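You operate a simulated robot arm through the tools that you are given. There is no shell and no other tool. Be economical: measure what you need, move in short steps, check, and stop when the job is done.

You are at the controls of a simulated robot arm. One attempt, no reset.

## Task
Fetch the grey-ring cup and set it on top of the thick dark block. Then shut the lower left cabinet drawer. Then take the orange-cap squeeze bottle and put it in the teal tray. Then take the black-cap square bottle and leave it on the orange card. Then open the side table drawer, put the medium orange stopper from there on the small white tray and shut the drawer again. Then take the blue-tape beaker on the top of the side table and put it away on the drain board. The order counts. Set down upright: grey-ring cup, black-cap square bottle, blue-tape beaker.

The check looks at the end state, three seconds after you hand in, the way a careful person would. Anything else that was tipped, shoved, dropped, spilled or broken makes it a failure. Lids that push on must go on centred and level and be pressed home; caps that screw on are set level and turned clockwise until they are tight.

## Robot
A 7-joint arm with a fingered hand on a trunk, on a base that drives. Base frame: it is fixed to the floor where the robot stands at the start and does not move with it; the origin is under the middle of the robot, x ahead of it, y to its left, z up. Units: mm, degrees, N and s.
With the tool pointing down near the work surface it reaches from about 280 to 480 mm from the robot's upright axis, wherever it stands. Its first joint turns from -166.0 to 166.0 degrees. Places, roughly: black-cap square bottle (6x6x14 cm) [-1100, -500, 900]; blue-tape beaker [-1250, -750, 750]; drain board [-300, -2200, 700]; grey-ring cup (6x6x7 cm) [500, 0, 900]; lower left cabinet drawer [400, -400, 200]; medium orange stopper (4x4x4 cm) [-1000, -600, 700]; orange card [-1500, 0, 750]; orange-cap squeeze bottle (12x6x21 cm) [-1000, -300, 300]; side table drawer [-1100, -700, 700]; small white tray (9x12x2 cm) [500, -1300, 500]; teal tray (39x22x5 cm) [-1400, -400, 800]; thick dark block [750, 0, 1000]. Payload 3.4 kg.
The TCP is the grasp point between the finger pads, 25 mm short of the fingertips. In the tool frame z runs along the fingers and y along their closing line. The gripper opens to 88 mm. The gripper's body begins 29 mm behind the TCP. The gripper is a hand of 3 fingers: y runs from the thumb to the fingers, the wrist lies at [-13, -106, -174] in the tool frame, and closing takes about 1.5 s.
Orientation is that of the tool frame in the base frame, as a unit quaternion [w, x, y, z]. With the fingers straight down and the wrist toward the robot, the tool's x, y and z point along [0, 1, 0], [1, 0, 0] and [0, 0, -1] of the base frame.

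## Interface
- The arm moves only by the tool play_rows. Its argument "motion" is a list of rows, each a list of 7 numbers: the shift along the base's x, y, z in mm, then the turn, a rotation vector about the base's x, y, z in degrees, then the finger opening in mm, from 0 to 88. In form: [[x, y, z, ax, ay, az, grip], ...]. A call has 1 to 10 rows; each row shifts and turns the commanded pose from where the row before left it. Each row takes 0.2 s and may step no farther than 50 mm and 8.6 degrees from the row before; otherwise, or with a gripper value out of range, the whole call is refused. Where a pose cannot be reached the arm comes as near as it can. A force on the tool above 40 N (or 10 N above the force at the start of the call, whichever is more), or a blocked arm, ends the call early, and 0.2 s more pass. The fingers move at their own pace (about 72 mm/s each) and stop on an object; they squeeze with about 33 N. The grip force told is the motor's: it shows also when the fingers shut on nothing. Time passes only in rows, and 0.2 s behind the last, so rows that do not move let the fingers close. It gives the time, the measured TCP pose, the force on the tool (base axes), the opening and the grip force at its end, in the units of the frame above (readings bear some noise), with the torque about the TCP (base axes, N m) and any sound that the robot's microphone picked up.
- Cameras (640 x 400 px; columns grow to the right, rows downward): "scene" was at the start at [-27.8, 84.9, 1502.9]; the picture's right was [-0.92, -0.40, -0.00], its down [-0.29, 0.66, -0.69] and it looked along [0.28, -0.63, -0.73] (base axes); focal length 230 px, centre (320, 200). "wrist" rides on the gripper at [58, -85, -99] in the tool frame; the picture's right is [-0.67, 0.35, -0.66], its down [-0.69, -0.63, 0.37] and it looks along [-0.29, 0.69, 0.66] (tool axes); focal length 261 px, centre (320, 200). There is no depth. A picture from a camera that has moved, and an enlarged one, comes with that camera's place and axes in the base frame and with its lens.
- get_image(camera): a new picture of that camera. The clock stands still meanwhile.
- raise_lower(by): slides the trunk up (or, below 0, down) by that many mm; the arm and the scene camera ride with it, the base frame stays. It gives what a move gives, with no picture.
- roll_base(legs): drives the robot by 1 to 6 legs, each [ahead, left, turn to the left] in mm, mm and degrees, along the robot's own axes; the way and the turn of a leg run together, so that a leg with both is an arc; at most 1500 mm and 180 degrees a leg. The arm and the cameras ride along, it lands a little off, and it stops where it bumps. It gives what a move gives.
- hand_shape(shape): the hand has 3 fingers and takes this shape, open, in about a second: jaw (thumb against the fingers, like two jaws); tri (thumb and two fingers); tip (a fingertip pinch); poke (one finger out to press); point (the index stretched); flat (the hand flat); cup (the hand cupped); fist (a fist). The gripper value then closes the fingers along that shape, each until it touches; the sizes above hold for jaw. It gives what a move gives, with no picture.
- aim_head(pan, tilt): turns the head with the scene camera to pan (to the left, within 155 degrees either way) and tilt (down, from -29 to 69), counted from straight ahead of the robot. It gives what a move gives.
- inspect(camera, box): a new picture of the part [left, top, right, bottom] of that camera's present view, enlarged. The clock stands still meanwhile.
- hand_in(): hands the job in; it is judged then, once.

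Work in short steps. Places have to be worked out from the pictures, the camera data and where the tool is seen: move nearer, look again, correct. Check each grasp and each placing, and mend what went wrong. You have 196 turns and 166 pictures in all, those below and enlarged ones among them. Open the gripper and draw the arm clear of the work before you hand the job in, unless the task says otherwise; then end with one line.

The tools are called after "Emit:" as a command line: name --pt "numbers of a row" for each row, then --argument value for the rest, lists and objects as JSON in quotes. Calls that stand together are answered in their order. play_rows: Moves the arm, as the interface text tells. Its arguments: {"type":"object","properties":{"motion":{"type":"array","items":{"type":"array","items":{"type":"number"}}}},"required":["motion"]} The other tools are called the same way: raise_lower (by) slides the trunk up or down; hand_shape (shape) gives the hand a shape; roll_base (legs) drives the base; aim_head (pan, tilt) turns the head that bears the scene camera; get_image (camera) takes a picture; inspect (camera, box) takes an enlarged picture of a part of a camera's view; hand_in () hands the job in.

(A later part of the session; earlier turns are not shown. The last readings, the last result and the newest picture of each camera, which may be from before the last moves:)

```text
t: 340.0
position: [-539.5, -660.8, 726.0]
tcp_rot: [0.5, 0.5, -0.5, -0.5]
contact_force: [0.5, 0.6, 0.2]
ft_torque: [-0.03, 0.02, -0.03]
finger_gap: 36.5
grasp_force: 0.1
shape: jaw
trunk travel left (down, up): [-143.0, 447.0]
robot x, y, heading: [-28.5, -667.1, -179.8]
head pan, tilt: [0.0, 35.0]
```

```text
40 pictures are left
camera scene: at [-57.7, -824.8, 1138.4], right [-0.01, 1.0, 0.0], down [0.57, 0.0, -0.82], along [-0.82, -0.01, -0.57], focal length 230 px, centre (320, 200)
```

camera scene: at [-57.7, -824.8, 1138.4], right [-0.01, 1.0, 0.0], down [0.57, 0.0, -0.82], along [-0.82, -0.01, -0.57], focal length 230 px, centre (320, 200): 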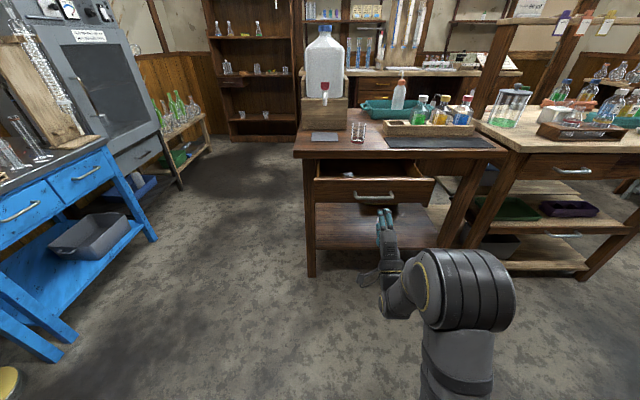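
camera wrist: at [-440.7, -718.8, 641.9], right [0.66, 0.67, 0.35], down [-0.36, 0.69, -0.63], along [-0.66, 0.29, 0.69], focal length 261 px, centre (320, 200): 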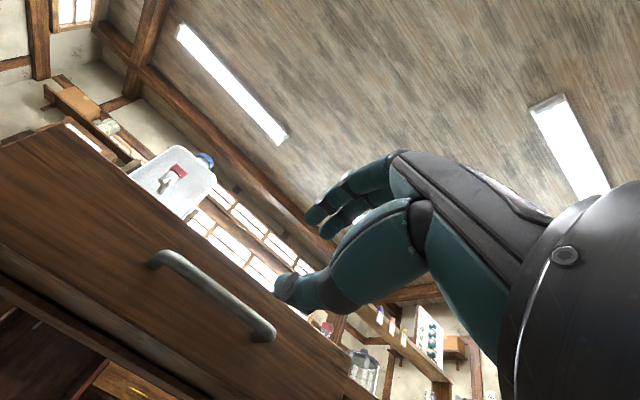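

Handle at (-678,-661,712). Same approach as before: drop 14 mm, roll 90 mm ahead, then reach in.

Emit:
play_rows --pt "0 0 -14 0 0 0 36" --pt "0 0 0 0 0 0 36"

Emit:
roll_base --legs '[[85, 0, 0]]'

Emit:
get_image --camera "wrist"

```text
t: 340.6
position: [-540.5, -659.6, 711.5]
tcp_rot: [0.499, 0.501, -0.5, -0.5]
contact_force: [0.2, 0.2, 0.5]
ft_torque: [-0.02, -0.02, 0.03]
finger_gap: 36.3
grasp_force: 0.0
shape: jaw
trunk travel left (down, up): [-143.0, 447.0]
robot x, y, heading: [-29.2, -669.4, -179.5]
head pan, tilt: [0.0, 35.0]
```

```text
t: 341.7
position: [-625.5, -661.9, 711.3]
tcp_rot: [0.5, 0.501, -0.5, -0.5]
contact_force: [0.8, 0.0, 0.3]
ft_torque: [-0.01, 0.01, 0.0]
finger_gap: 36.3
grasp_force: 0.0
shape: jaw
trunk travel left (down, up): [-143.0, 447.0]
robot x, y, heading: [-115.6, -667.8, -179.7]
head pan, tilt: [0.0, 35.0]
```

```text
39 pictures are left
camera wrist: at [-526.2, -719.4, 627.4], right [0.66, 0.67, 0.35], down [-0.36, 0.69, -0.63], along [-0.66, 0.28, 0.69], focal length 261 px, centre (320, 200)
```

wrist: 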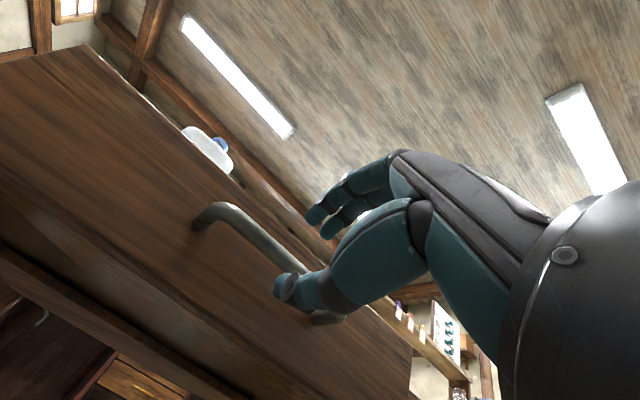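

Same geometry as the first grasp. Reach in 47 mm and close on the bar.

Emit:
play_rows --pt "-15 0 0 0 0 0 36" --pt "-18 0 0 0 0 0 36" --pt "-14 0 0 0 0 0 36" --pt "0 0 0 0 0 0 0" --pt "0 0 0 0 0 0 0" --pt "0 0 0 0 0 0 0" --pt "0 0 0 0 0 0 0"

Emit:
get_image --camera "wrist"

```text
t: 343.3
position: [-674.3, -661.8, 709.2]
tcp_rot: [0.498, 0.501, -0.501, -0.5]
contact_force: [-1.5, -0.8, -2.9]
ft_torque: [-0.05, 0.02, 0.02]
finger_gap: 0.3
grasp_force: 33.5
shape: jaw
trunk travel left (down, up): [-143.0, 447.0]
robot x, y, heading: [-111.7, -668.3, -179.4]
head pan, tilt: [0.0, 35.0]
```

```text
38 pictures are left
camera wrist: at [-575.0, -719.6, 625.5], right [0.66, 0.67, 0.35], down [-0.36, 0.69, -0.63], along [-0.66, 0.28, 0.69], focal length 261 px, centre (320, 200)
```

wrist: 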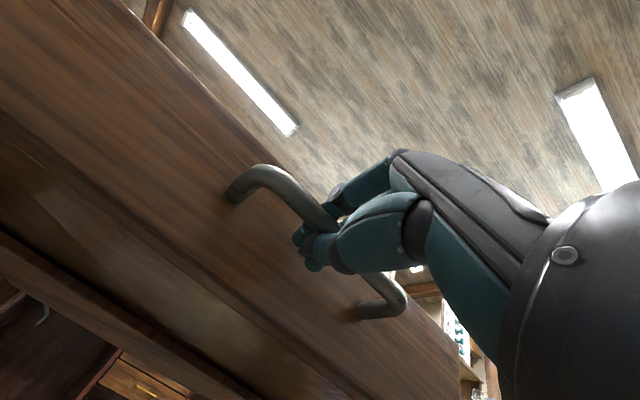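

Hooked on the bar. Push: roll 165 mm ahead, then finish with the arm.

Emit:
roll_base --legs '[[165, 0, 0]]'

Emit:
play_rows --pt "-7 0 0 0 0 0 0" --pt "-7 0 0 0 0 0 0" --pt "-6 0 0 0 0 0 0" --pt "-4 0 0 0 0 0 0" --pt "-4 0 0 0 0 0 0" --pt "-4 0 0 0 0 0 0" --pt "0 0 0 0 0 0 0"

Emit:
inspect --camera "scene" --box '[280, 170, 460, 290]'

```text
t: 344.7
position: [-837.0, -663.1, 709.5]
tcp_rot: [0.499, 0.501, -0.5, -0.5]
contact_force: [-0.4, 3.2, -8.5]
ft_torque: [-0.01, 0.03, 0.06]
finger_gap: 0.0
grasp_force: 33.0
shape: jaw
trunk travel left (down, up): [-143.0, 447.0]
robot x, y, heading: [-276.9, -669.1, -179.3]
head pan, tilt: [0.0, 35.0]
```

```text
t: 346.3
position: [-870.9, -663.2, 709.6]
tcp_rot: [0.499, 0.501, -0.5, -0.499]
contact_force: [0.6, 4.2, -10.2]
ft_torque: [-0.07, 0.04, 0.05]
finger_gap: 0.0
grasp_force: 32.9
shape: jaw
trunk travel left (down, up): [-143.0, 447.0]
robot x, y, heading: [-278.6, -669.0, -179.5]
head pan, tilt: [0.0, 35.0]
```

```text
3.33 times, centred on (370, 230) of scene
camera zoom: at [-305.6, -826.4, 1138.4], right [-0.01, 1.0, 0.0], down [0.57, 0.0, -0.82], along [-0.82, -0.01, -0.57], focal length 767 px, centre (153, 100)
```

zoom: 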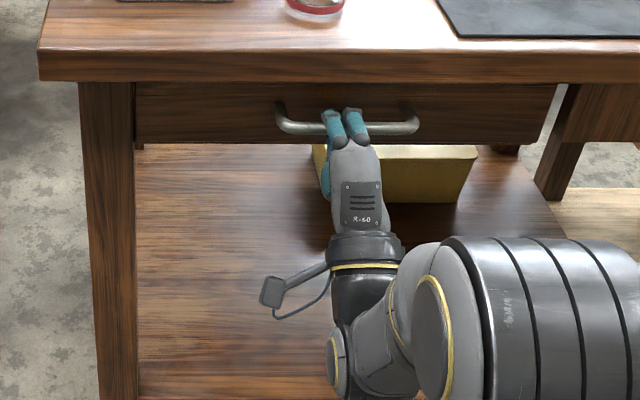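

Not yet at the stop; continue in small steps until force rises.

Emit:
play_rows --pt "-4 0 0 0 0 0 0" --pt "-4 0 0 0 0 0 0" --pt "-4 0 0 0 0 0 0" --pt "-4 0 0 0 0 0 0" --pt "-4 0 0 0 0 0 0" --pt "0 0 0 0 0 0 0"

Emit:
get_image --camera "wrist"

```text
t: 347.3
position: [-879.3, -664.0, 712.3]
tcp_rot: [0.501, 0.499, -0.498, -0.501]
contact_force: [22.3, 0.5, 0.8]
ft_torque: [-0.05, 0.19, 0.13]
finger_gap: 0.0
grasp_force: 33.3
shape: jaw
trunk travel left (down, up): [-143.0, 447.0]
robot x, y, heading: [-277.5, -665.4, -179.5]
head pan, tilt: [0.0, 35.0]
stopped in row 4: the force on the tool passed its limit at 47 N (the readings are from after the stop); the commanded pose is now the measured one
```

```text
36 pictures are left
camera wrist: at [-781.1, -721.9, 626.6], right [0.66, 0.67, 0.35], down [-0.37, 0.69, -0.63], along [-0.66, 0.28, 0.7], focal length 261 px, centre (320, 200)
```

wrist: 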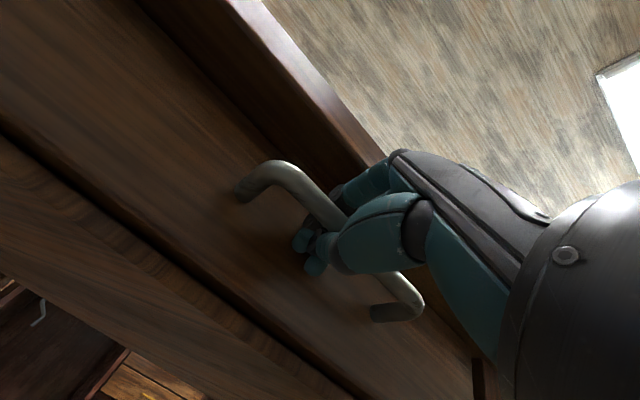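

The push met a firm stop. Open, retreat and check that the drawer is flush.

Emit:
play_rows --pt "0 0 0 0 0 0 38" --pt "0 0 0 0 0 0 38" --pt "0 0 0 0 0 0 38" --pt "15 0 0 0 0 0 38" --pt "30 0 0 0 0 0 38" --pt "30 0 0 0 0 0 38" --pt "0 0 0 0 0 0 38"

Emit:
roll_base --legs '[[-180, 0, 0]]'

Emit:
inspect --camera "scene" --box '[270, 130, 450, 250]'

Emit:
get_image --camera "wrist"

```text
t: 348.9
position: [-805.5, -664.3, 709.1]
tcp_rot: [-0.5, -0.5, 0.5, 0.501]
contact_force: [-1.0, -0.2, 0.3]
ft_torque: [-0.01, -0.03, 0.01]
finger_gap: 37.6
grasp_force: 0.1
shape: jaw
trunk travel left (down, up): [-143.0, 447.0]
robot x, y, heading: [-272.7, -669.0, -179.3]
head pan, tilt: [0.0, 35.0]
```

```text
t: 350.4
position: [-624.1, -664.0, 710.4]
tcp_rot: [0.501, 0.501, -0.498, -0.5]
contact_force: [-0.3, 0.1, 0.7]
ft_torque: [0.0, 0.02, -0.03]
finger_gap: 37.4
grasp_force: 0.1
shape: jaw
trunk travel left (down, up): [-143.0, 447.0]
robot x, y, heading: [-92.9, -663.8, -179.3]
head pan, tilt: [0.0, 35.0]
```

```text
3.33 times, centred on (360, 190) of scene
camera zoom: at [-121.5, -825.1, 1138.4], right [-0.01, 1.0, 0.0], down [0.57, 0.01, -0.82], along [-0.82, -0.01, -0.57], focal length 767 px, centre (187, 233)
```

zoom: 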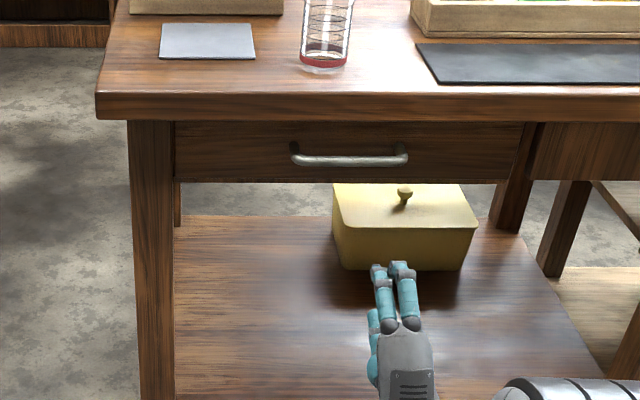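

```text
34 pictures are left
camera wrist: at [-524.8, -720.9, 625.3], right [0.65, 0.67, 0.35], down [-0.37, 0.68, -0.63], along [-0.66, 0.28, 0.7], focal length 261 px, centre (320, 200)
```

wrist: 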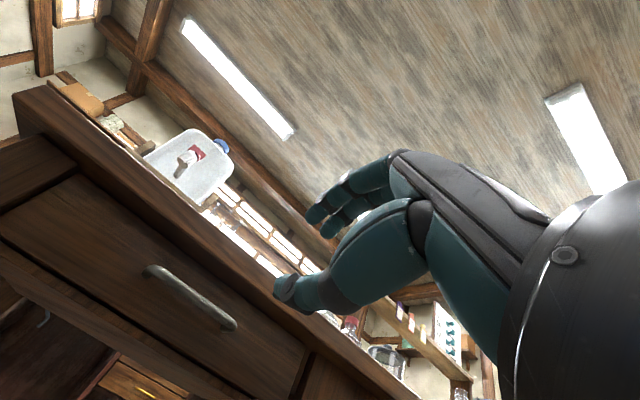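

The drawer is shut (bar back at x≈-876). Now the blue-tape beaker. I'll raise the trunk, return the hand to tool-down, and drive to the table's −y end.

Emit:
raise_lower --by 400

Emit:
play_rows --pt "8 0 0 0 -8.2 0 88" --pt "8 0 0 0 -8.2 0 88" --pt "8 0 0 0 -8.2 0 88" --pt "8 0 0 0 -8.2 0 88" --pt "8 0 0 0 -8.2 0 88" --pt "8 0 0 0 -8.2 0 88" --pt "8 0 0 0 -8.2 0 88" --pt "8 0 0 0 -8.2 0 88" --pt "8 0 0 0 -8.2 0 88" --pt "8 0 0 0 -8.2 0 88"

Emit:
play_rows --pt "10 0 0 0 -8 0 88" --pt "20 0 0 0 0 0 88" --pt "0 0 0 0 0 0 88"

Emit:
roll_base --legs '[[0, 760, -0.5], [1230, 0, 0], [0, 0, -90]]'

Emit:
aim_head --pan 0 --tilt 45

Emit:
get_image --camera "scene"

```text
t: 354.3
position: [-623.8, -663.1, 1110.3]
tcp_rot: [0.501, 0.501, -0.498, -0.5]
contact_force: [0.3, 0.0, -0.3]
ft_torque: [0.01, 0.05, 0.0]
finger_gap: 38.0
grasp_force: 0.0
shape: jaw
trunk travel left (down, up): [-543.0, 47.0]
robot x, y, heading: [-98.8, -665.0, -179.0]
head pan, tilt: [0.0, 35.0]
```

```text
t: 356.5
position: [-543.0, -664.5, 1109.4]
tcp_rot: [0.05, 0.706, -0.705, -0.047]
contact_force: [0.3, -0.1, 0.2]
ft_torque: [0.03, 0.02, 0.0]
finger_gap: 87.5
grasp_force: 0.1
shape: jaw
trunk travel left (down, up): [-543.0, 47.0]
robot x, y, heading: [-94.4, -665.1, -179.0]
head pan, tilt: [0.0, 35.0]
```

```text
t: 357.3
position: [-513.2, -663.6, 1108.5]
tcp_rot: [0.002, 0.708, -0.706, 0.001]
contact_force: [1.2, -0.2, -0.1]
ft_torque: [0.02, 0.0, 0.0]
finger_gap: 87.9
grasp_force: 0.1
shape: jaw
trunk travel left (down, up): [-543.0, 47.0]
robot x, y, heading: [-95.4, -666.1, -179.3]
head pan, tilt: [0.0, 35.0]
```

```text
t: 371.0
position: [-1333.5, -990.8, 1110.2]
tcp_rot: [-0.002, 0.005, 1.0, 0.0]
contact_force: [-0.3, -0.7, 0.4]
ft_torque: [-0.03, 0.01, 0.02]
finger_gap: 87.7
grasp_force: 0.1
shape: jaw
trunk travel left (down, up): [-543.0, 47.0]
robot x, y, heading: [-1339.3, -1407.9, 90.0]
head pan, tilt: [0.0, 35.0]
```

```text
t: 371.7
position: [-1333.3, -990.9, 1108.3]
tcp_rot: [-0.001, 0.005, 1.0, 0.001]
contact_force: [0.6, -0.3, 0.0]
ft_torque: [-0.02, 0.0, -0.02]
finger_gap: 87.6
grasp_force: 0.1
shape: jaw
trunk travel left (down, up): [-543.0, 47.0]
robot x, y, heading: [-1340.8, -1409.1, 90.1]
head pan, tilt: [0.0, 45.0]
```

```text
33 pictures are left
camera scene: at [-1498.1, -1387.3, 1523.6], right [1.0, 0.0, 0.0], down [0.0, -0.71, -0.71], along [0.0, 0.71, -0.71], focal length 230 px, centre (320, 200)
```

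scene: 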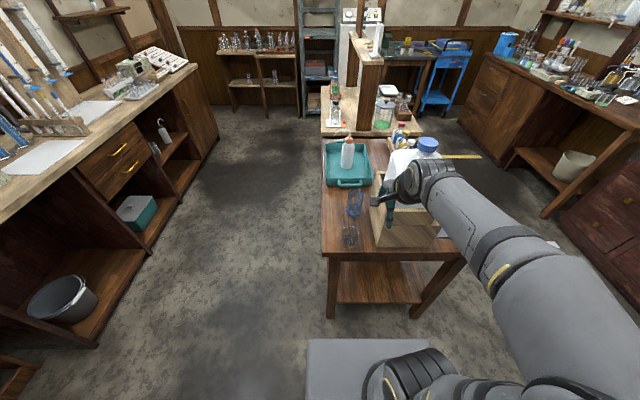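

There seem to be two glasses there. Zoom in.

Emit:
inspect --camera "scene" --box '[310, 160, 470, 270]'

```text
3.64 times, centred on (390, 215) of scene
camera zoom: at [-1498.1, -1387.3, 1523.6], right [1.0, 0.0, 0.0], down [0.0, -0.71, -0.71], along [0.0, 0.71, -0.71], focal length 837 px, centre (66, 146)
```

zoom: 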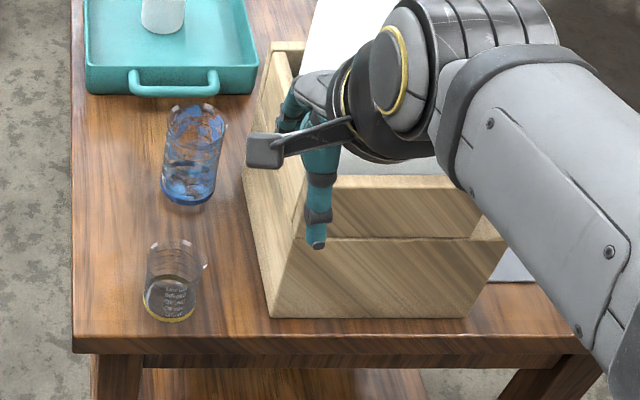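

The blue-tape beaker is the farther one: axis ≈ (-1354,-717), ~61 mm wide, top z≈887; the yellow one is at (-1389,-884). Roll forward 258 mm so the hand is above it.

Emit:
roll_base --legs '[[255, 0, 0]]'

Emit:
play_rows --pt "-18 10 -40 0 0 0 88" --pt "0 0 -45 0 0 0 88" --pt "0 0 -45 0 0 0 88" --pt "0 0 0 0 0 0 88"

Emit:
get_image --camera "wrist"

Emit:
get_image --camera "scene"

```text
t: 373.6
position: [-1338.0, -735.8, 1108.5]
tcp_rot: [-0.002, 0.002, 1.0, 0.0]
contact_force: [0.1, -0.2, -0.7]
ft_torque: [0.01, 0.03, -0.03]
finger_gap: 87.9
grasp_force: 0.0
shape: jaw
trunk travel left (down, up): [-543.0, 47.0]
robot x, y, heading: [-1342.9, -1154.8, 90.5]
head pan, tilt: [0.0, 45.0]
```

```text
t: 374.6
position: [-1355.2, -726.4, 975.5]
tcp_rot: [-0.001, 0.001, 1.0, 0.0]
contact_force: [-0.5, -0.3, -0.1]
ft_torque: [0.02, -0.01, 0.0]
finger_gap: 87.9
grasp_force: 0.0
shape: jaw
trunk travel left (down, up): [-543.0, 47.0]
robot x, y, heading: [-1341.3, -1154.4, 90.7]
head pan, tilt: [0.0, 45.0]
```

```text
31 pictures are left
camera wrist: at [-1412.5, -811.2, 1076.0], right [0.67, 0.35, 0.65], down [0.68, -0.63, -0.37], along [0.28, 0.69, -0.66], focal length 261 px, centre (320, 200)
```

wrist: 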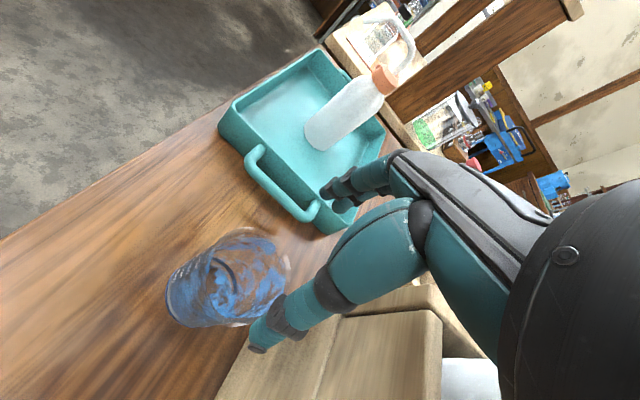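

```text
30 pictures are left
camera scene: at [-1499.6, -1135.0, 1523.6], right [1.0, 0.01, 0.0], down [0.01, -0.71, -0.71], along [-0.01, 0.71, -0.71], focal length 230 px, centre (320, 200)
```

scene: 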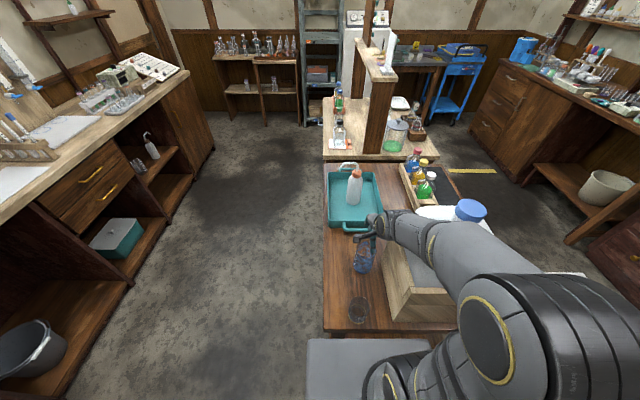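

The forearm passes near the jug from this side. I'll raise, shift the base 250 mm to the left (−x), and bring the hand back over the beaker so the forearm stays clear.

Emit:
play_rows --pt "0 0 35 0 0 0 88" --pt "0 0 35 0 0 0 88" --pt "0 0 0 0 0 0 88"

Emit:
roll_base --legs '[[0, 250, -0.5]]'

Emit:
play_rows --pt "49 0 0 0 0 0 88" --pt "49 0 0 0 0 0 88" --pt "49 0 0 0 0 0 88" --pt "49 0 0 0 0 0 88" --pt "49 0 0 0 0 0 88" --pt "0 0 0 0 0 0 88"

Emit:
get_image --camera "scene"

```text
t: 375.4
position: [-1355.5, -725.1, 1047.9]
tcp_rot: [-0.001, 0.0, 1.0, 0.001]
contact_force: [0.4, 0.1, -1.0]
ft_torque: [0.0, 0.01, -0.01]
finger_gap: 87.9
grasp_force: 0.0
shape: jaw
trunk travel left (down, up): [-543.0, 47.0]
robot x, y, heading: [-1339.0, -1152.6, 90.4]
head pan, tilt: [0.0, 45.0]
```

```text
t: 377.2
position: [-1600.7, -725.6, 1048.1]
tcp_rot: [-0.002, 0.006, 1.0, 0.0]
contact_force: [0.0, 0.2, -0.7]
ft_torque: [0.01, -0.03, 0.01]
finger_gap: 87.8
grasp_force: 0.0
shape: jaw
trunk travel left (down, up): [-543.0, 47.0]
robot x, y, heading: [-1593.0, -1156.6, 90.1]
head pan, tilt: [0.0, 45.0]
```

```text
t: 378.6
position: [-1355.0, -724.8, 1048.9]
tcp_rot: [-0.002, 0.006, 1.0, 0.001]
contact_force: [0.2, -0.1, 0.4]
ft_torque: [0.01, -0.01, -0.01]
finger_gap: 87.6
grasp_force: 0.0
shape: jaw
trunk travel left (down, up): [-543.0, 47.0]
robot x, y, heading: [-1591.3, -1157.1, 89.9]
head pan, tilt: [0.0, 45.0]
```

```text
29 pictures are left
camera scene: at [-1750.0, -1134.2, 1523.6], right [1.0, 0.0, 0.0], down [0.0, -0.71, -0.71], along [0.0, 0.71, -0.71], focal length 230 px, centre (320, 200)
```

scene: 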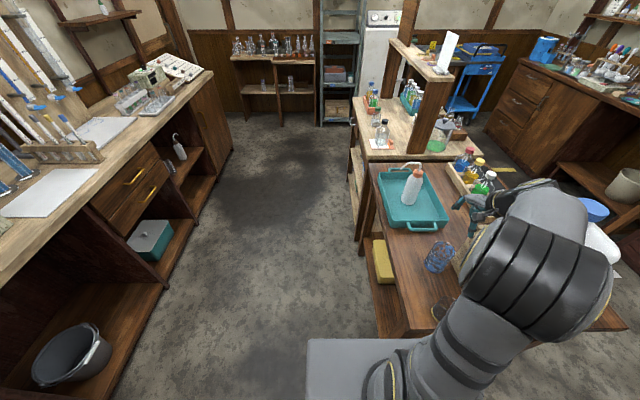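

The forearm now comes from the left, clear of the jug. Descend and check alignment.

Emit:
play_rows --pt "0 0 -40 0 0 0 88" --pt "0 0 -40 0 0 0 88" --pt "0 0 -30 0 0 0 88" --pt "0 0 -20 0 0 0 88" --pt "0 0 0 0 0 0 88"

Emit:
get_image --camera "wrist"

Emit:
inspect --camera "scene" --box '[390, 180, 550, 310]'

```text
t: 379.8
position: [-1354.8, -723.8, 917.1]
tcp_rot: [-0.002, 0.007, 1.0, 0.001]
contact_force: [-0.7, -0.5, -0.1]
ft_torque: [0.02, 0.03, 0.0]
finger_gap: 87.8
grasp_force: 0.0
shape: jaw
trunk travel left (down, up): [-543.0, 47.0]
robot x, y, heading: [-1595.6, -1155.0, 90.0]
head pan, tilt: [0.0, 45.0]
```

```text
28 pictures are left
camera wrist: at [-1413.9, -808.1, 1017.6], right [0.68, 0.34, 0.65], down [0.68, -0.64, -0.37], along [0.29, 0.69, -0.66], focal length 261 px, centre (320, 200)
```

wrist: 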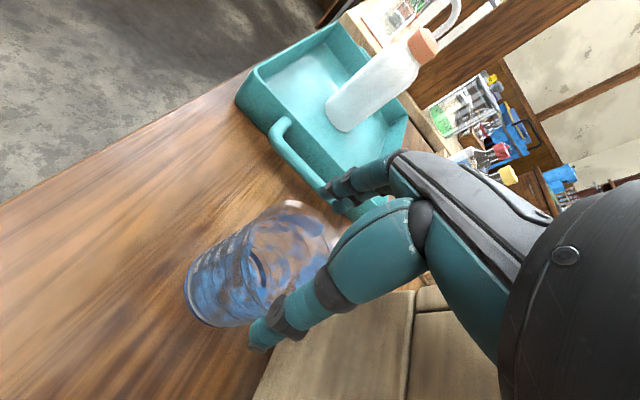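

```text
3.08 times, centred on (470, 245) of scene
camera zoom: at [-1749.9, -1134.2, 1523.6], right [1.0, 0.0, 0.0], down [0.0, -0.71, -0.71], along [0.0, 0.71, -0.71], focal length 708 px, centre (-142, 62)
```

zoom: 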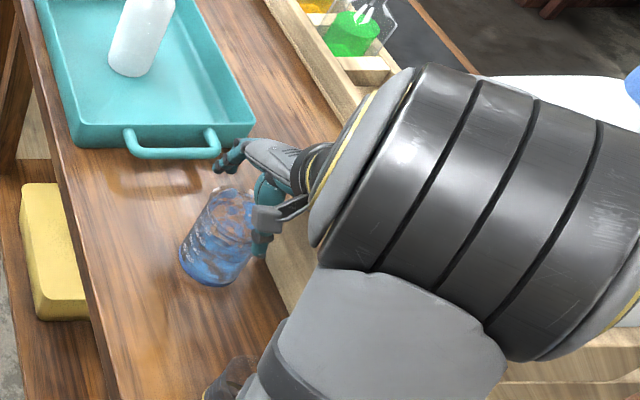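

Aligned with the rim. Descend to TCP z≈863 and close.

Emit:
play_rows --pt "0 0 -25 0 0 0 88" --pt "0 0 -18 0 0 0 88" --pt "0 0 -10 0 0 0 88" --pt "0 0 0 0 0 0 60" --pt "0 0 0 0 0 0 45" --pt "0 0 0 0 0 0 40" --pt "0 0 0 0 0 0 40" --pt "0 0 0 0 0 0 40" --pt "0 0 0 0 0 0 40" --pt "0 0 0 0 0 0 40"

Emit:
get_image --camera "wrist"

```text
t: 380.5
position: [-1353.6, -722.1, 878.3]
tcp_rot: [0.001, 0.005, 1.0, 0.008]
contact_force: [-1.9, -3.6, 24.8]
ft_torque: [-0.09, 0.04, -0.01]
finger_gap: 87.8
grasp_force: 0.1
shape: jaw
trunk travel left (down, up): [-543.0, 47.0]
robot x, y, heading: [-1587.0, -1155.8, 90.0]
head pan, tilt: [0.0, 45.0]
stopped in row 3: the force on the tool passed its limit at 44 N (the readings are from after the stop); the commanded pose is now the measured one
```

```text
26 pictures are left
camera wrist: at [-1413.6, -807.7, 976.0], right [0.67, 0.33, 0.66], down [0.68, -0.63, -0.38], along [0.3, 0.7, -0.65], focal length 261 px, centre (320, 200)
```

wrist: 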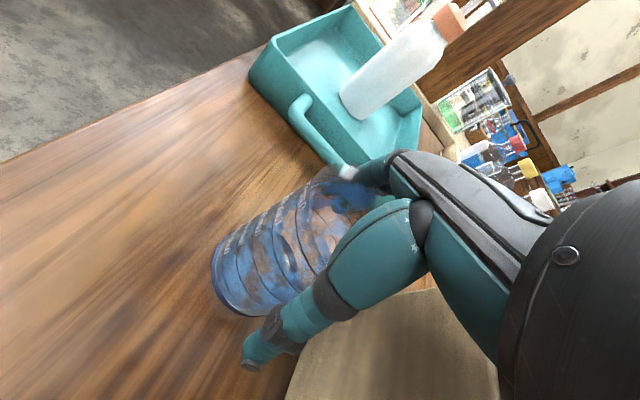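

The palm touched the beaker top at TCP 878, so the beaker is taller than estimated. Ease up 5 mm and close here.

Emit:
play_rows --pt "0 0 5 0 0 0 88" --pt "0 0 0 0 0 0 70" --pt "0 0 0 0 0 0 50" --pt "0 0 0 0 0 0 40" --pt "0 0 0 0 0 0 40" --pt "0 0 0 0 0 0 40" --pt "0 0 0 0 0 0 40" --pt "0 0 0 0 0 0 40"

Emit:
get_image --camera "wrist"

Emit:
inspect --camera "scene" --box '[390, 180, 550, 310]'

```text
t: 382.3
position: [-1352.7, -722.3, 879.7]
tcp_rot: [-0.001, 0.006, 1.0, 0.005]
contact_force: [0.5, 0.6, 2.7]
ft_torque: [0.21, -0.05, 0.03]
finger_gap: 52.0
grasp_force: 32.8
shape: jaw
trunk travel left (down, up): [-543.0, 47.0]
robot x, y, heading: [-1591.7, -1157.0, 90.0]
head pan, tilt: [0.0, 45.0]
```

```text
25 pictures are left
camera wrist: at [-1412.9, -806.7, 979.0], right [0.68, 0.33, 0.66], down [0.68, -0.63, -0.37], along [0.29, 0.7, -0.65], focal length 261 px, centre (320, 200)
```

wrist: 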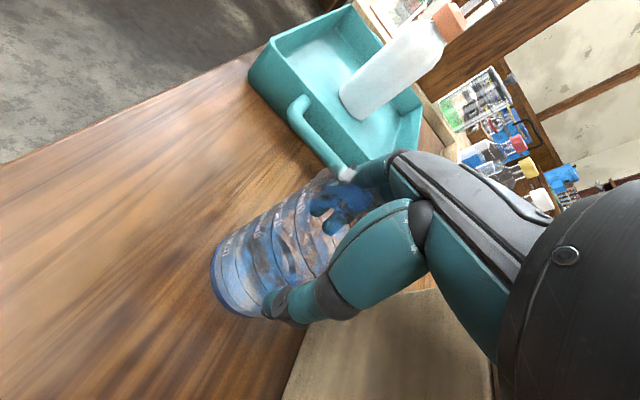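

```text
3.08 times, centred on (470, 245) of scene
camera zoom: at [-1750.1, -1134.3, 1523.6], right [1.0, 0.0, 0.0], down [0.0, -0.71, -0.71], along [0.0, 0.71, -0.71], focal length 708 px, centre (-142, 62)
```

zoom: 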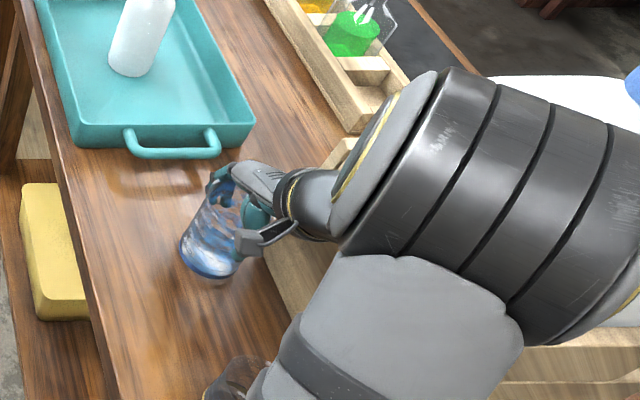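

Gripped at 52 mm with 33 N. Lift slowly.

Emit:
play_rows --pt "0 0 8 0 0 0 36" --pt "0 0 20 0 0 0 36" --pt "0 0 30 0 0 0 36" --pt "0 0 30 0 0 0 36" --pt "0 0 0 0 0 0 36"

Emit:
get_image --camera "wrist"

```text
t: 383.5
position: [-1351.5, -720.3, 965.2]
tcp_rot: [-0.001, 0.007, 1.0, 0.005]
contact_force: [0.1, 0.3, -1.4]
ft_torque: [0.0, -0.02, 0.0]
finger_gap: 51.2
grasp_force: 32.7
shape: jaw
trunk travel left (down, up): [-543.0, 47.0]
robot x, y, heading: [-1589.8, -1156.2, 90.0]
head pan, tilt: [0.0, 45.0]
```

```text
23 pictures are left
camera wrist: at [-1410.8, -806.4, 1065.2], right [0.68, 0.33, 0.66], down [0.68, -0.63, -0.37], along [0.29, 0.7, -0.65], focal length 261 px, centre (320, 200)
```

wrist: 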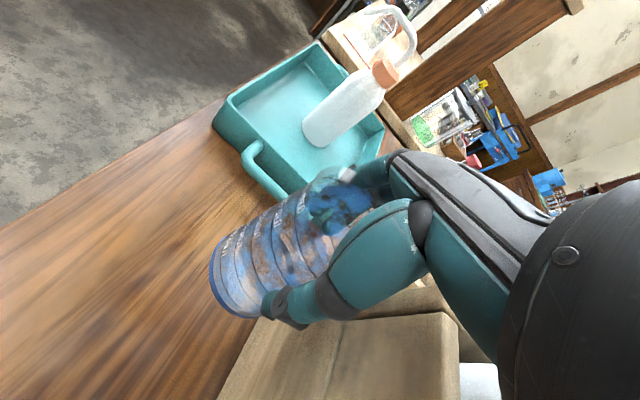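

Lifted upright. Raise further, retract to the left away from the table, back off and turn toward the sink side.

Emit:
play_rows --pt "0 0 40 0 0 0 36" --pt "0 0 40 0 0 0 36" --pt "-45 0 0 0 0 0 36" --pt "-45 0 0 0 0 0 36" --pt "-45 0 0 0 0 0 36" --pt "-45 0 0 0 0 0 36" --pt "-45 -10 0 0 0 0 36" --pt "0 -30 0 0 0 0 36" --pt "0 0 0 0 0 0 36"

Emit:
roll_base --legs '[[-230, 0, 0], [0, -200, 0], [0, 0, 180]]'

Emit:
aim_head --pan 30 --tilt 35

Emit:
get_image --camera "scene"

```text
t: 385.5
position: [-1584.3, -760.1, 1048.0]
tcp_rot: [0.0, 0.006, 1.0, 0.005]
contact_force: [0.5, -0.3, -0.6]
ft_torque: [0.01, -0.01, 0.01]
finger_gap: 51.2
grasp_force: 33.1
shape: jaw
trunk travel left (down, up): [-543.0, 47.0]
robot x, y, heading: [-1588.1, -1153.8, 89.8]
head pan, tilt: [0.0, 45.0]
```

```text
t: 396.1
position: [-1355.1, -1779.0, 1047.5]
tcp_rot: [0.005, 0.998, 0.055, 0.001]
contact_force: [-0.3, -0.3, -1.2]
ft_torque: [-0.01, -0.01, 0.03]
finger_gap: 50.1
grasp_force: 33.0
shape: jaw
trunk travel left (down, up): [-543.0, 47.0]
robot x, y, heading: [-1395.2, -1385.3, -83.3]
head pan, tilt: [0.0, 45.0]
```

```text
t: 397.0
position: [-1355.1, -1777.9, 1048.3]
tcp_rot: [0.006, 0.999, 0.054, 0.002]
contact_force: [0.3, -0.1, -1.2]
ft_torque: [-0.02, -0.01, -0.01]
finger_gap: 50.1
grasp_force: 32.5
shape: jaw
trunk travel left (down, up): [-543.0, 47.0]
robot x, y, heading: [-1394.0, -1382.3, -83.4]
head pan, tilt: [30.0, 35.0]
```

```text
22 pictures are left
camera scene: at [-1192.4, -1375.9, 1538.4], right [-0.8, -0.6, 0.0], down [-0.34, 0.46, -0.82], along [0.49, -0.66, -0.57], focal length 230 px, centre (320, 200)
```

scene: 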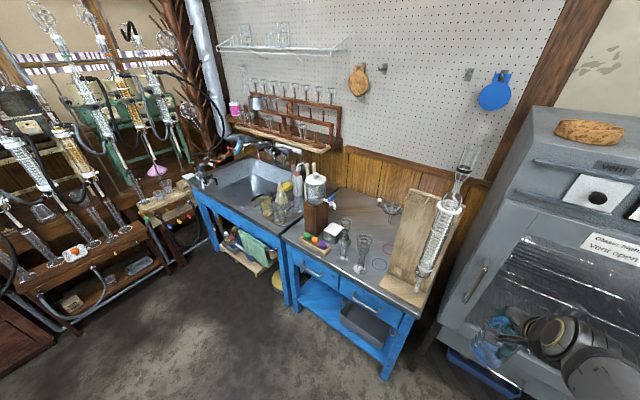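

The drain board area is right of the sink basin, around (-300,-2200). Straighten and drive along the bench to x≈-330, then look.

Emit:
roll_base --legs '[[0, 0, -6.6], [0, 1060, 0]]'

Emit:
aim_head --pan 0 --tilt 40

Emit:
get_image --camera "scene"

```text
t: 403.0
position: [-336.5, -1768.2, 1047.7]
tcp_rot: [0.006, 1.0, 0.006, 0.001]
contact_force: [0.2, 0.4, -0.7]
ft_torque: [-0.02, -0.02, 0.0]
finger_gap: 50.4
grasp_force: 32.7
shape: jaw
trunk travel left (down, up): [-543.0, 47.0]
robot x, y, heading: [-337.6, -1373.2, -88.8]
head pan, tilt: [30.0, 35.0]
```

```text
t: 404.0
position: [-337.4, -1767.7, 1048.4]
tcp_rot: [0.006, 1.0, 0.005, 0.002]
contact_force: [0.1, -0.4, -1.2]
ft_torque: [0.01, 0.01, -0.01]
finger_gap: 50.2
grasp_force: 32.7
shape: jaw
trunk travel left (down, up): [-543.0, 47.0]
robot x, y, heading: [-337.1, -1374.6, -88.8]
head pan, tilt: [0.0, 40.0]
```

```text
21 pictures are left
camera scene: at [-180.0, -1393.7, 1530.9], right [-1.0, -0.02, 0.0], down [-0.01, 0.64, -0.77], along [0.02, -0.77, -0.64], focal length 230 px, centre (320, 200)
```

scene: 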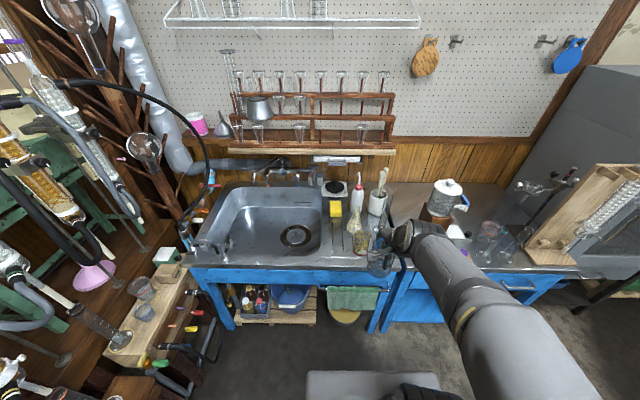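

Emit:
inspect --camera "scene" --box '[270, 160, 430, 290]'

```text
3.08 times, centred on (350, 225) of scene
camera zoom: at [-180.0, -1393.7, 1530.9], right [-1.0, -0.02, 0.0], down [-0.01, 0.64, -0.77], along [0.02, -0.77, -0.64], focal length 708 px, centre (228, 123)
```

zoom: 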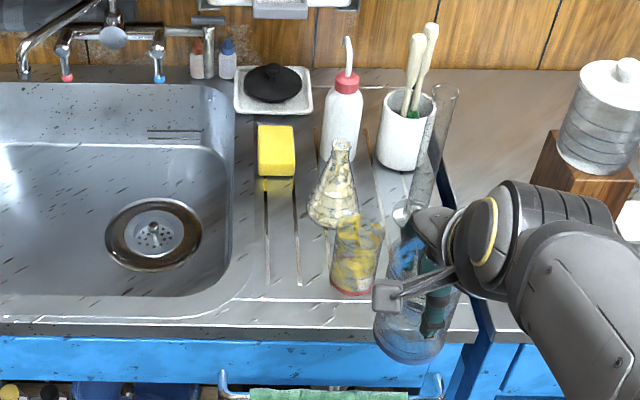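

Surface ≈ z 768. Free spot on the grooved drain board: about (-243,-2025), between the sink edge and the flask/red beaker. Drive so the beaker hovers there.

Emit:
roll_base --legs '[[0, 92, -1.2], [250, 0, 0]]'

Emit:
get_image --camera "wrist"

Emit:
inspect --camera "scene" --box '[280, 170, 460, 310]'

```text
t: 406.5
position: [-256.7, -2019.4, 1048.5]
tcp_rot: [0.005, 1.0, -0.004, 0.001]
contact_force: [0.4, 0.1, -0.7]
ft_torque: [0.0, 0.04, 0.0]
finger_gap: 50.2
grasp_force: 32.9
shape: jaw
trunk travel left (down, up): [-543.0, 47.0]
robot x, y, heading: [-247.1, -1622.6, -90.0]
head pan, tilt: [0.0, 40.0]
```

```text
19 pictures are left
camera wrist: at [-197.7, -1933.1, 1147.0], right [-0.67, -0.34, 0.66], down [-0.68, 0.63, -0.37], along [-0.29, -0.7, -0.65], focal length 261 px, centre (320, 200)
```

wrist: 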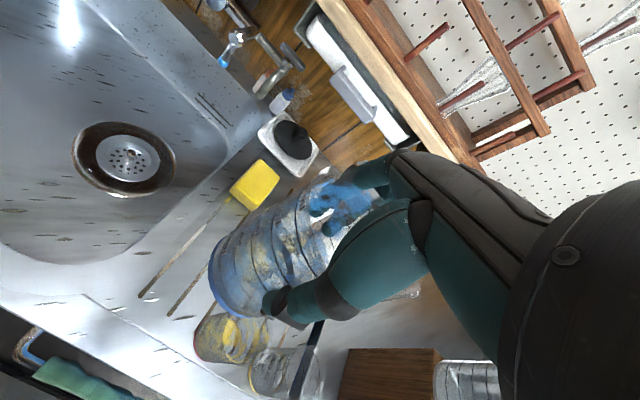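

```text
2.86 times, centred on (370, 240) of scene
camera zoom: at [-91.4, -1647.6, 1530.8], right [-1.0, 0.0, 0.0], down [0.0, 0.64, -0.77], along [0.0, -0.77, -0.64], focal length 658 px, centre (177, 86)
```

zoom: 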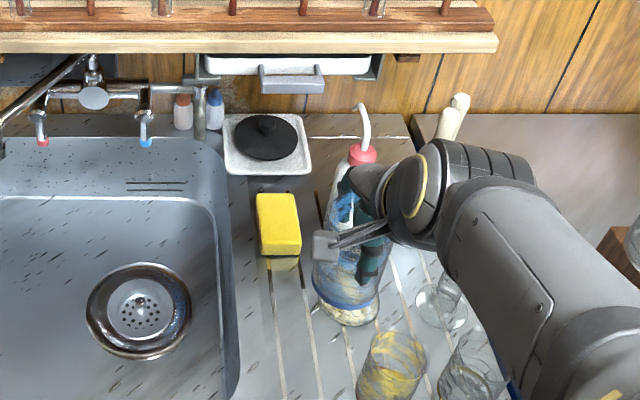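

Target spot is free. Shift +13/-5 mm and descend to ~30 mm above the surface.

Emit:
play_rows --pt "13 -5 0 0 0 0 36" --pt "0 0 -40 0 0 0 36" --pt "0 0 -40 0 0 0 36" --pt "0 0 -40 0 0 0 36" --pt "0 0 -30 0 0 0 36" --pt "0 0 0 0 0 0 36"

Emit:
get_image --camera "wrist"

Emit:
inspect --camera "scene" --box '[300, 200, 460, 330]'

```text
t: 407.9
position: [-242.9, -2024.4, 897.4]
tcp_rot: [0.006, 1.0, -0.005, 0.001]
contact_force: [-0.3, 0.2, -1.8]
ft_torque: [0.01, -0.02, 0.02]
finger_gap: 50.3
grasp_force: 32.9
shape: jaw
trunk travel left (down, up): [-543.0, 47.0]
robot x, y, heading: [-250.3, -1620.8, -89.7]
head pan, tilt: [0.0, 40.0]
```

```text
17 pictures are left
camera wrist: at [-185.5, -1939.0, 997.2], right [-0.67, -0.34, 0.66], down [-0.68, 0.63, -0.37], along [-0.29, -0.7, -0.65], focal length 261 px, centre (320, 200)
```

wrist: 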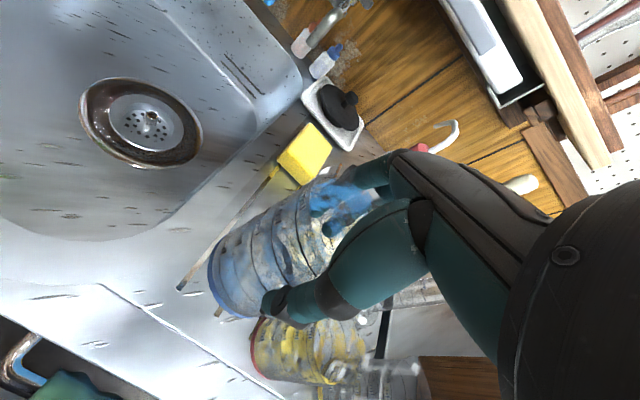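

```text
3.08 times, centred on (380, 265) of scene
camera zoom: at [-91.3, -1646.8, 1530.8], right [-1.0, 0.0, 0.0], down [0.0, 0.64, -0.77], along [0.0, -0.77, -0.64], focal length 708 px, centre (135, 0)
```

zoom: 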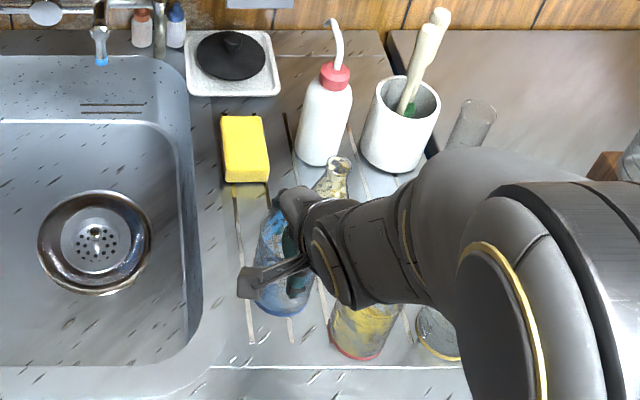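

Clear of neighbours. Shift 6 mm toward the sink and lower to contact.

Emit:
play_rows --pt "6 0 -12 0 0 0 36" --pt "0 0 -10 0 0 0 36" --pt "0 0 -5 0 0 0 36" --pt "0 0 -3 0 0 0 36" --pt "0 0 -3 0 0 0 36" --pt "0 0 0 0 0 0 36"

```text
t: 409.3
position: [-236.5, -2024.6, 864.8]
tcp_rot: [0.005, 1.0, -0.004, 0.0]
contact_force: [-0.5, -0.3, -1.0]
ft_torque: [0.01, 0.02, -0.01]
finger_gap: 50.1
grasp_force: 33.1
shape: jaw
trunk travel left (down, up): [-543.0, 47.0]
robot x, y, heading: [-249.2, -1621.3, -90.1]
head pan, tilt: [0.0, 40.0]
```

No contact yet; continue in 2 mm steps.

Emit:
play_rows --pt "0 0 -2 0 0 0 36" --pt "0 0 -2 0 0 0 36" --pt "0 0 -2 0 0 0 36" --pt "0 0 -2 0 0 0 36" --pt "0 0 0 0 0 0 36"

Emit:
get_image --camera "wrist"

```text
t: 410.5
position: [-236.6, -2024.3, 856.5]
tcp_rot: [0.005, 1.0, -0.004, 0.001]
contact_force: [0.3, 0.3, -0.8]
ft_torque: [0.0, 0.01, 0.02]
finger_gap: 50.1
grasp_force: 33.0
shape: jaw
trunk travel left (down, up): [-543.0, 47.0]
robot x, y, heading: [-249.4, -1620.0, -89.7]
head pan, tilt: [0.0, 40.0]
```

```text
15 pictures are left
camera wrist: at [-178.5, -1937.9, 956.3], right [-0.67, -0.34, 0.66], down [-0.68, 0.63, -0.37], along [-0.29, -0.7, -0.65], focal length 261 px, centre (320, 200)
```

wrist: 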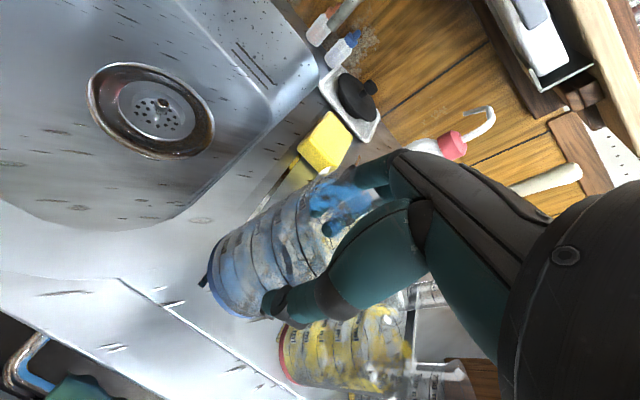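

Emit:
play_rows --pt "0 0 -2 0 0 0 36" --pt "0 0 -2 0 0 0 36" --pt "0 0 -2 0 0 0 36" --pt "0 0 -2 0 0 0 36" --pt "0 0 0 0 0 0 36"

```text
t: 411.7
position: [-237.2, -2024.0, 848.4]
tcp_rot: [0.005, 1.0, -0.004, 0.0]
contact_force: [-0.8, 0.0, -1.4]
ft_torque: [0.0, 0.01, -0.01]
finger_gap: 50.1
grasp_force: 33.3
shape: jaw
trunk travel left (down, up): [-543.0, 47.0]
robot x, y, heading: [-245.5, -1623.0, -89.7]
head pan, tilt: [0.0, 40.0]
```

Emit:
play_rows --pt "0 0 -2 0 0 0 36" --pt "0 0 -2 0 0 0 36" --pt "0 0 -2 0 0 0 36" --pt "0 0 -2 0 0 0 36" --pt "0 0 -2 0 0 0 36" --pt "0 0 0 0 0 0 36"

Emit:
inspect --camera "scene" --box '[330, 230, 430, 320]'

```text
t: 413.1
position: [-236.9, -2023.7, 838.4]
tcp_rot: [0.005, 1.0, -0.005, 0.001]
contact_force: [-1.4, 0.1, -0.6]
ft_torque: [0.0, 0.02, -0.01]
finger_gap: 49.9
grasp_force: 32.9
shape: jaw
trunk travel left (down, up): [-543.0, 47.0]
robot x, y, heading: [-250.8, -1623.6, -90.1]
head pan, tilt: [0.0, 40.0]
```

```text
4.44 times, centred on (380, 275) of scene
camera zoom: at [-91.4, -1646.9, 1530.8], right [-1.0, 0.0, 0.0], down [0.0, 0.64, -0.77], along [0.0, -0.77, -0.64], focal length 1023 px, centre (53, -133)
```

zoom: 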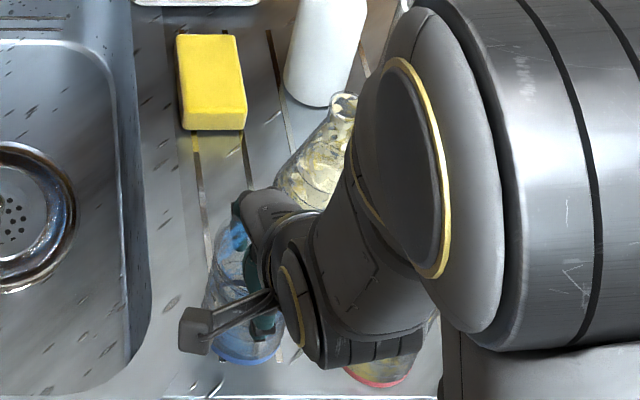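

Emit:
play_rows --pt "0 0 -2 0 0 0 36" --pt "0 0 -2 0 0 0 36" --pt "0 0 -2 0 0 0 36" --pt "0 0 -2 0 0 0 36" --pt "0 0 -2 0 0 0 36" --pt "0 0 -2 0 0 0 36" --pt "0 0 0 0 0 0 36"

```text
t: 414.7
position: [-234.9, -2023.0, 826.8]
tcp_rot: [0.005, 1.0, -0.004, 0.001]
contact_force: [0.2, -0.4, -2.1]
ft_torque: [0.01, 0.0, -0.01]
finger_gap: 50.1
grasp_force: 32.8
shape: jaw
trunk travel left (down, up): [-543.0, 47.0]
robot x, y, heading: [-248.5, -1620.0, -89.6]
head pan, tilt: [0.0, 40.0]
```

Emit:
get_image --camera "wrist"

```text
13 pictures are left
camera wrist: at [-178.0, -1937.3, 925.8], right [-0.67, -0.34, 0.66], down [-0.68, 0.63, -0.37], along [-0.29, -0.7, -0.65], focal length 261 px, centre (320, 200)
```

wrist: 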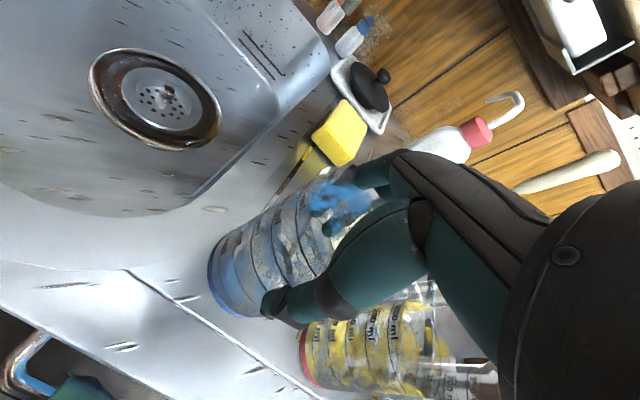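

Still no contact; keep lowering in small steps.

Emit:
play_rows --pt "0 0 -2 0 0 0 36" --pt "0 0 -2 0 0 0 36" --pt "0 0 -2 0 0 0 36" --pt "0 0 -2 0 0 0 36" --pt "0 0 -2 0 0 0 36" --pt "0 0 -2 0 0 0 36" --pt "0 0 0 0 0 0 36"

```text
t: 416.3
position: [-235.9, -2023.8, 815.7]
tcp_rot: [0.005, 1.0, -0.004, 0.001]
contact_force: [-0.6, -0.3, -0.3]
ft_torque: [-0.01, 0.0, -0.02]
finger_gap: 50.2
grasp_force: 33.0
shape: jaw
trunk travel left (down, up): [-543.0, 47.0]
robot x, y, heading: [-251.2, -1624.1, -89.7]
head pan, tilt: [0.0, 40.0]
```

Emit:
play_rows --pt "0 0 -2 0 0 0 36" --pt "0 0 -2 0 0 0 36" --pt "0 0 -2 0 0 0 36" --pt "0 0 -2 0 0 0 36" --pt "0 0 -2 0 0 0 36" --pt "0 0 -2 0 0 0 36" --pt "0 0 0 0 0 0 36"

Emit:
get_image --camera "wrist"

```text
t: 417.9
position: [-237.1, -2023.6, 801.9]
tcp_rot: [0.005, 1.0, -0.004, 0.001]
contact_force: [-0.3, -0.5, -1.1]
ft_torque: [0.01, 0.04, -0.01]
finger_gap: 50.1
grasp_force: 32.9
shape: jaw
trunk travel left (down, up): [-543.0, 47.0]
robot x, y, heading: [-248.8, -1623.4, -89.7]
head pan, tilt: [0.0, 40.0]
```

```text
12 pictures are left
camera wrist: at [-178.7, -1938.1, 902.5], right [-0.67, -0.34, 0.66], down [-0.68, 0.63, -0.37], along [-0.29, -0.7, -0.65], focal length 261 px, centre (320, 200)
```

wrist: 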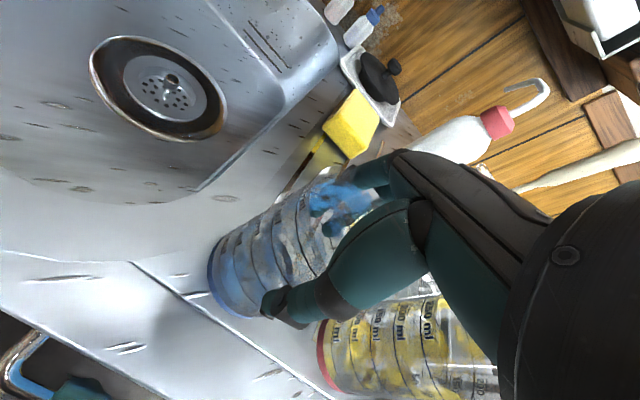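

Re-triangulated from these views: the surface is about z≈715, so contact is close. Continue.

Emit:
play_rows --pt "0 0 -2 0 0 0 36" --pt "0 0 -2 0 0 0 36" --pt "0 0 -2 0 0 0 36" --pt "0 0 -2 0 0 0 36" --pt "0 0 -2 0 0 0 36" --pt "0 0 -2 0 0 0 36" --pt "0 0 0 0 0 0 36"

```text
t: 418.9
position: [-236.4, -2025.0, 798.9]
tcp_rot: [0.012, 1.0, -0.004, 0.0]
contact_force: [2.2, 9.7, 32.2]
ft_torque: [0.0, 0.19, -0.06]
finger_gap: 48.8
grasp_force: 33.3
shape: jaw
trunk travel left (down, up): [-543.0, 47.0]
robot x, y, heading: [-247.9, -1621.6, -89.9]
head pan, tilt: [0.0, 40.0]
stopped in row 4: the force on the tool passed its limit at 44 N (the readings are from after the stop); the commanded pose is now the measured one
```

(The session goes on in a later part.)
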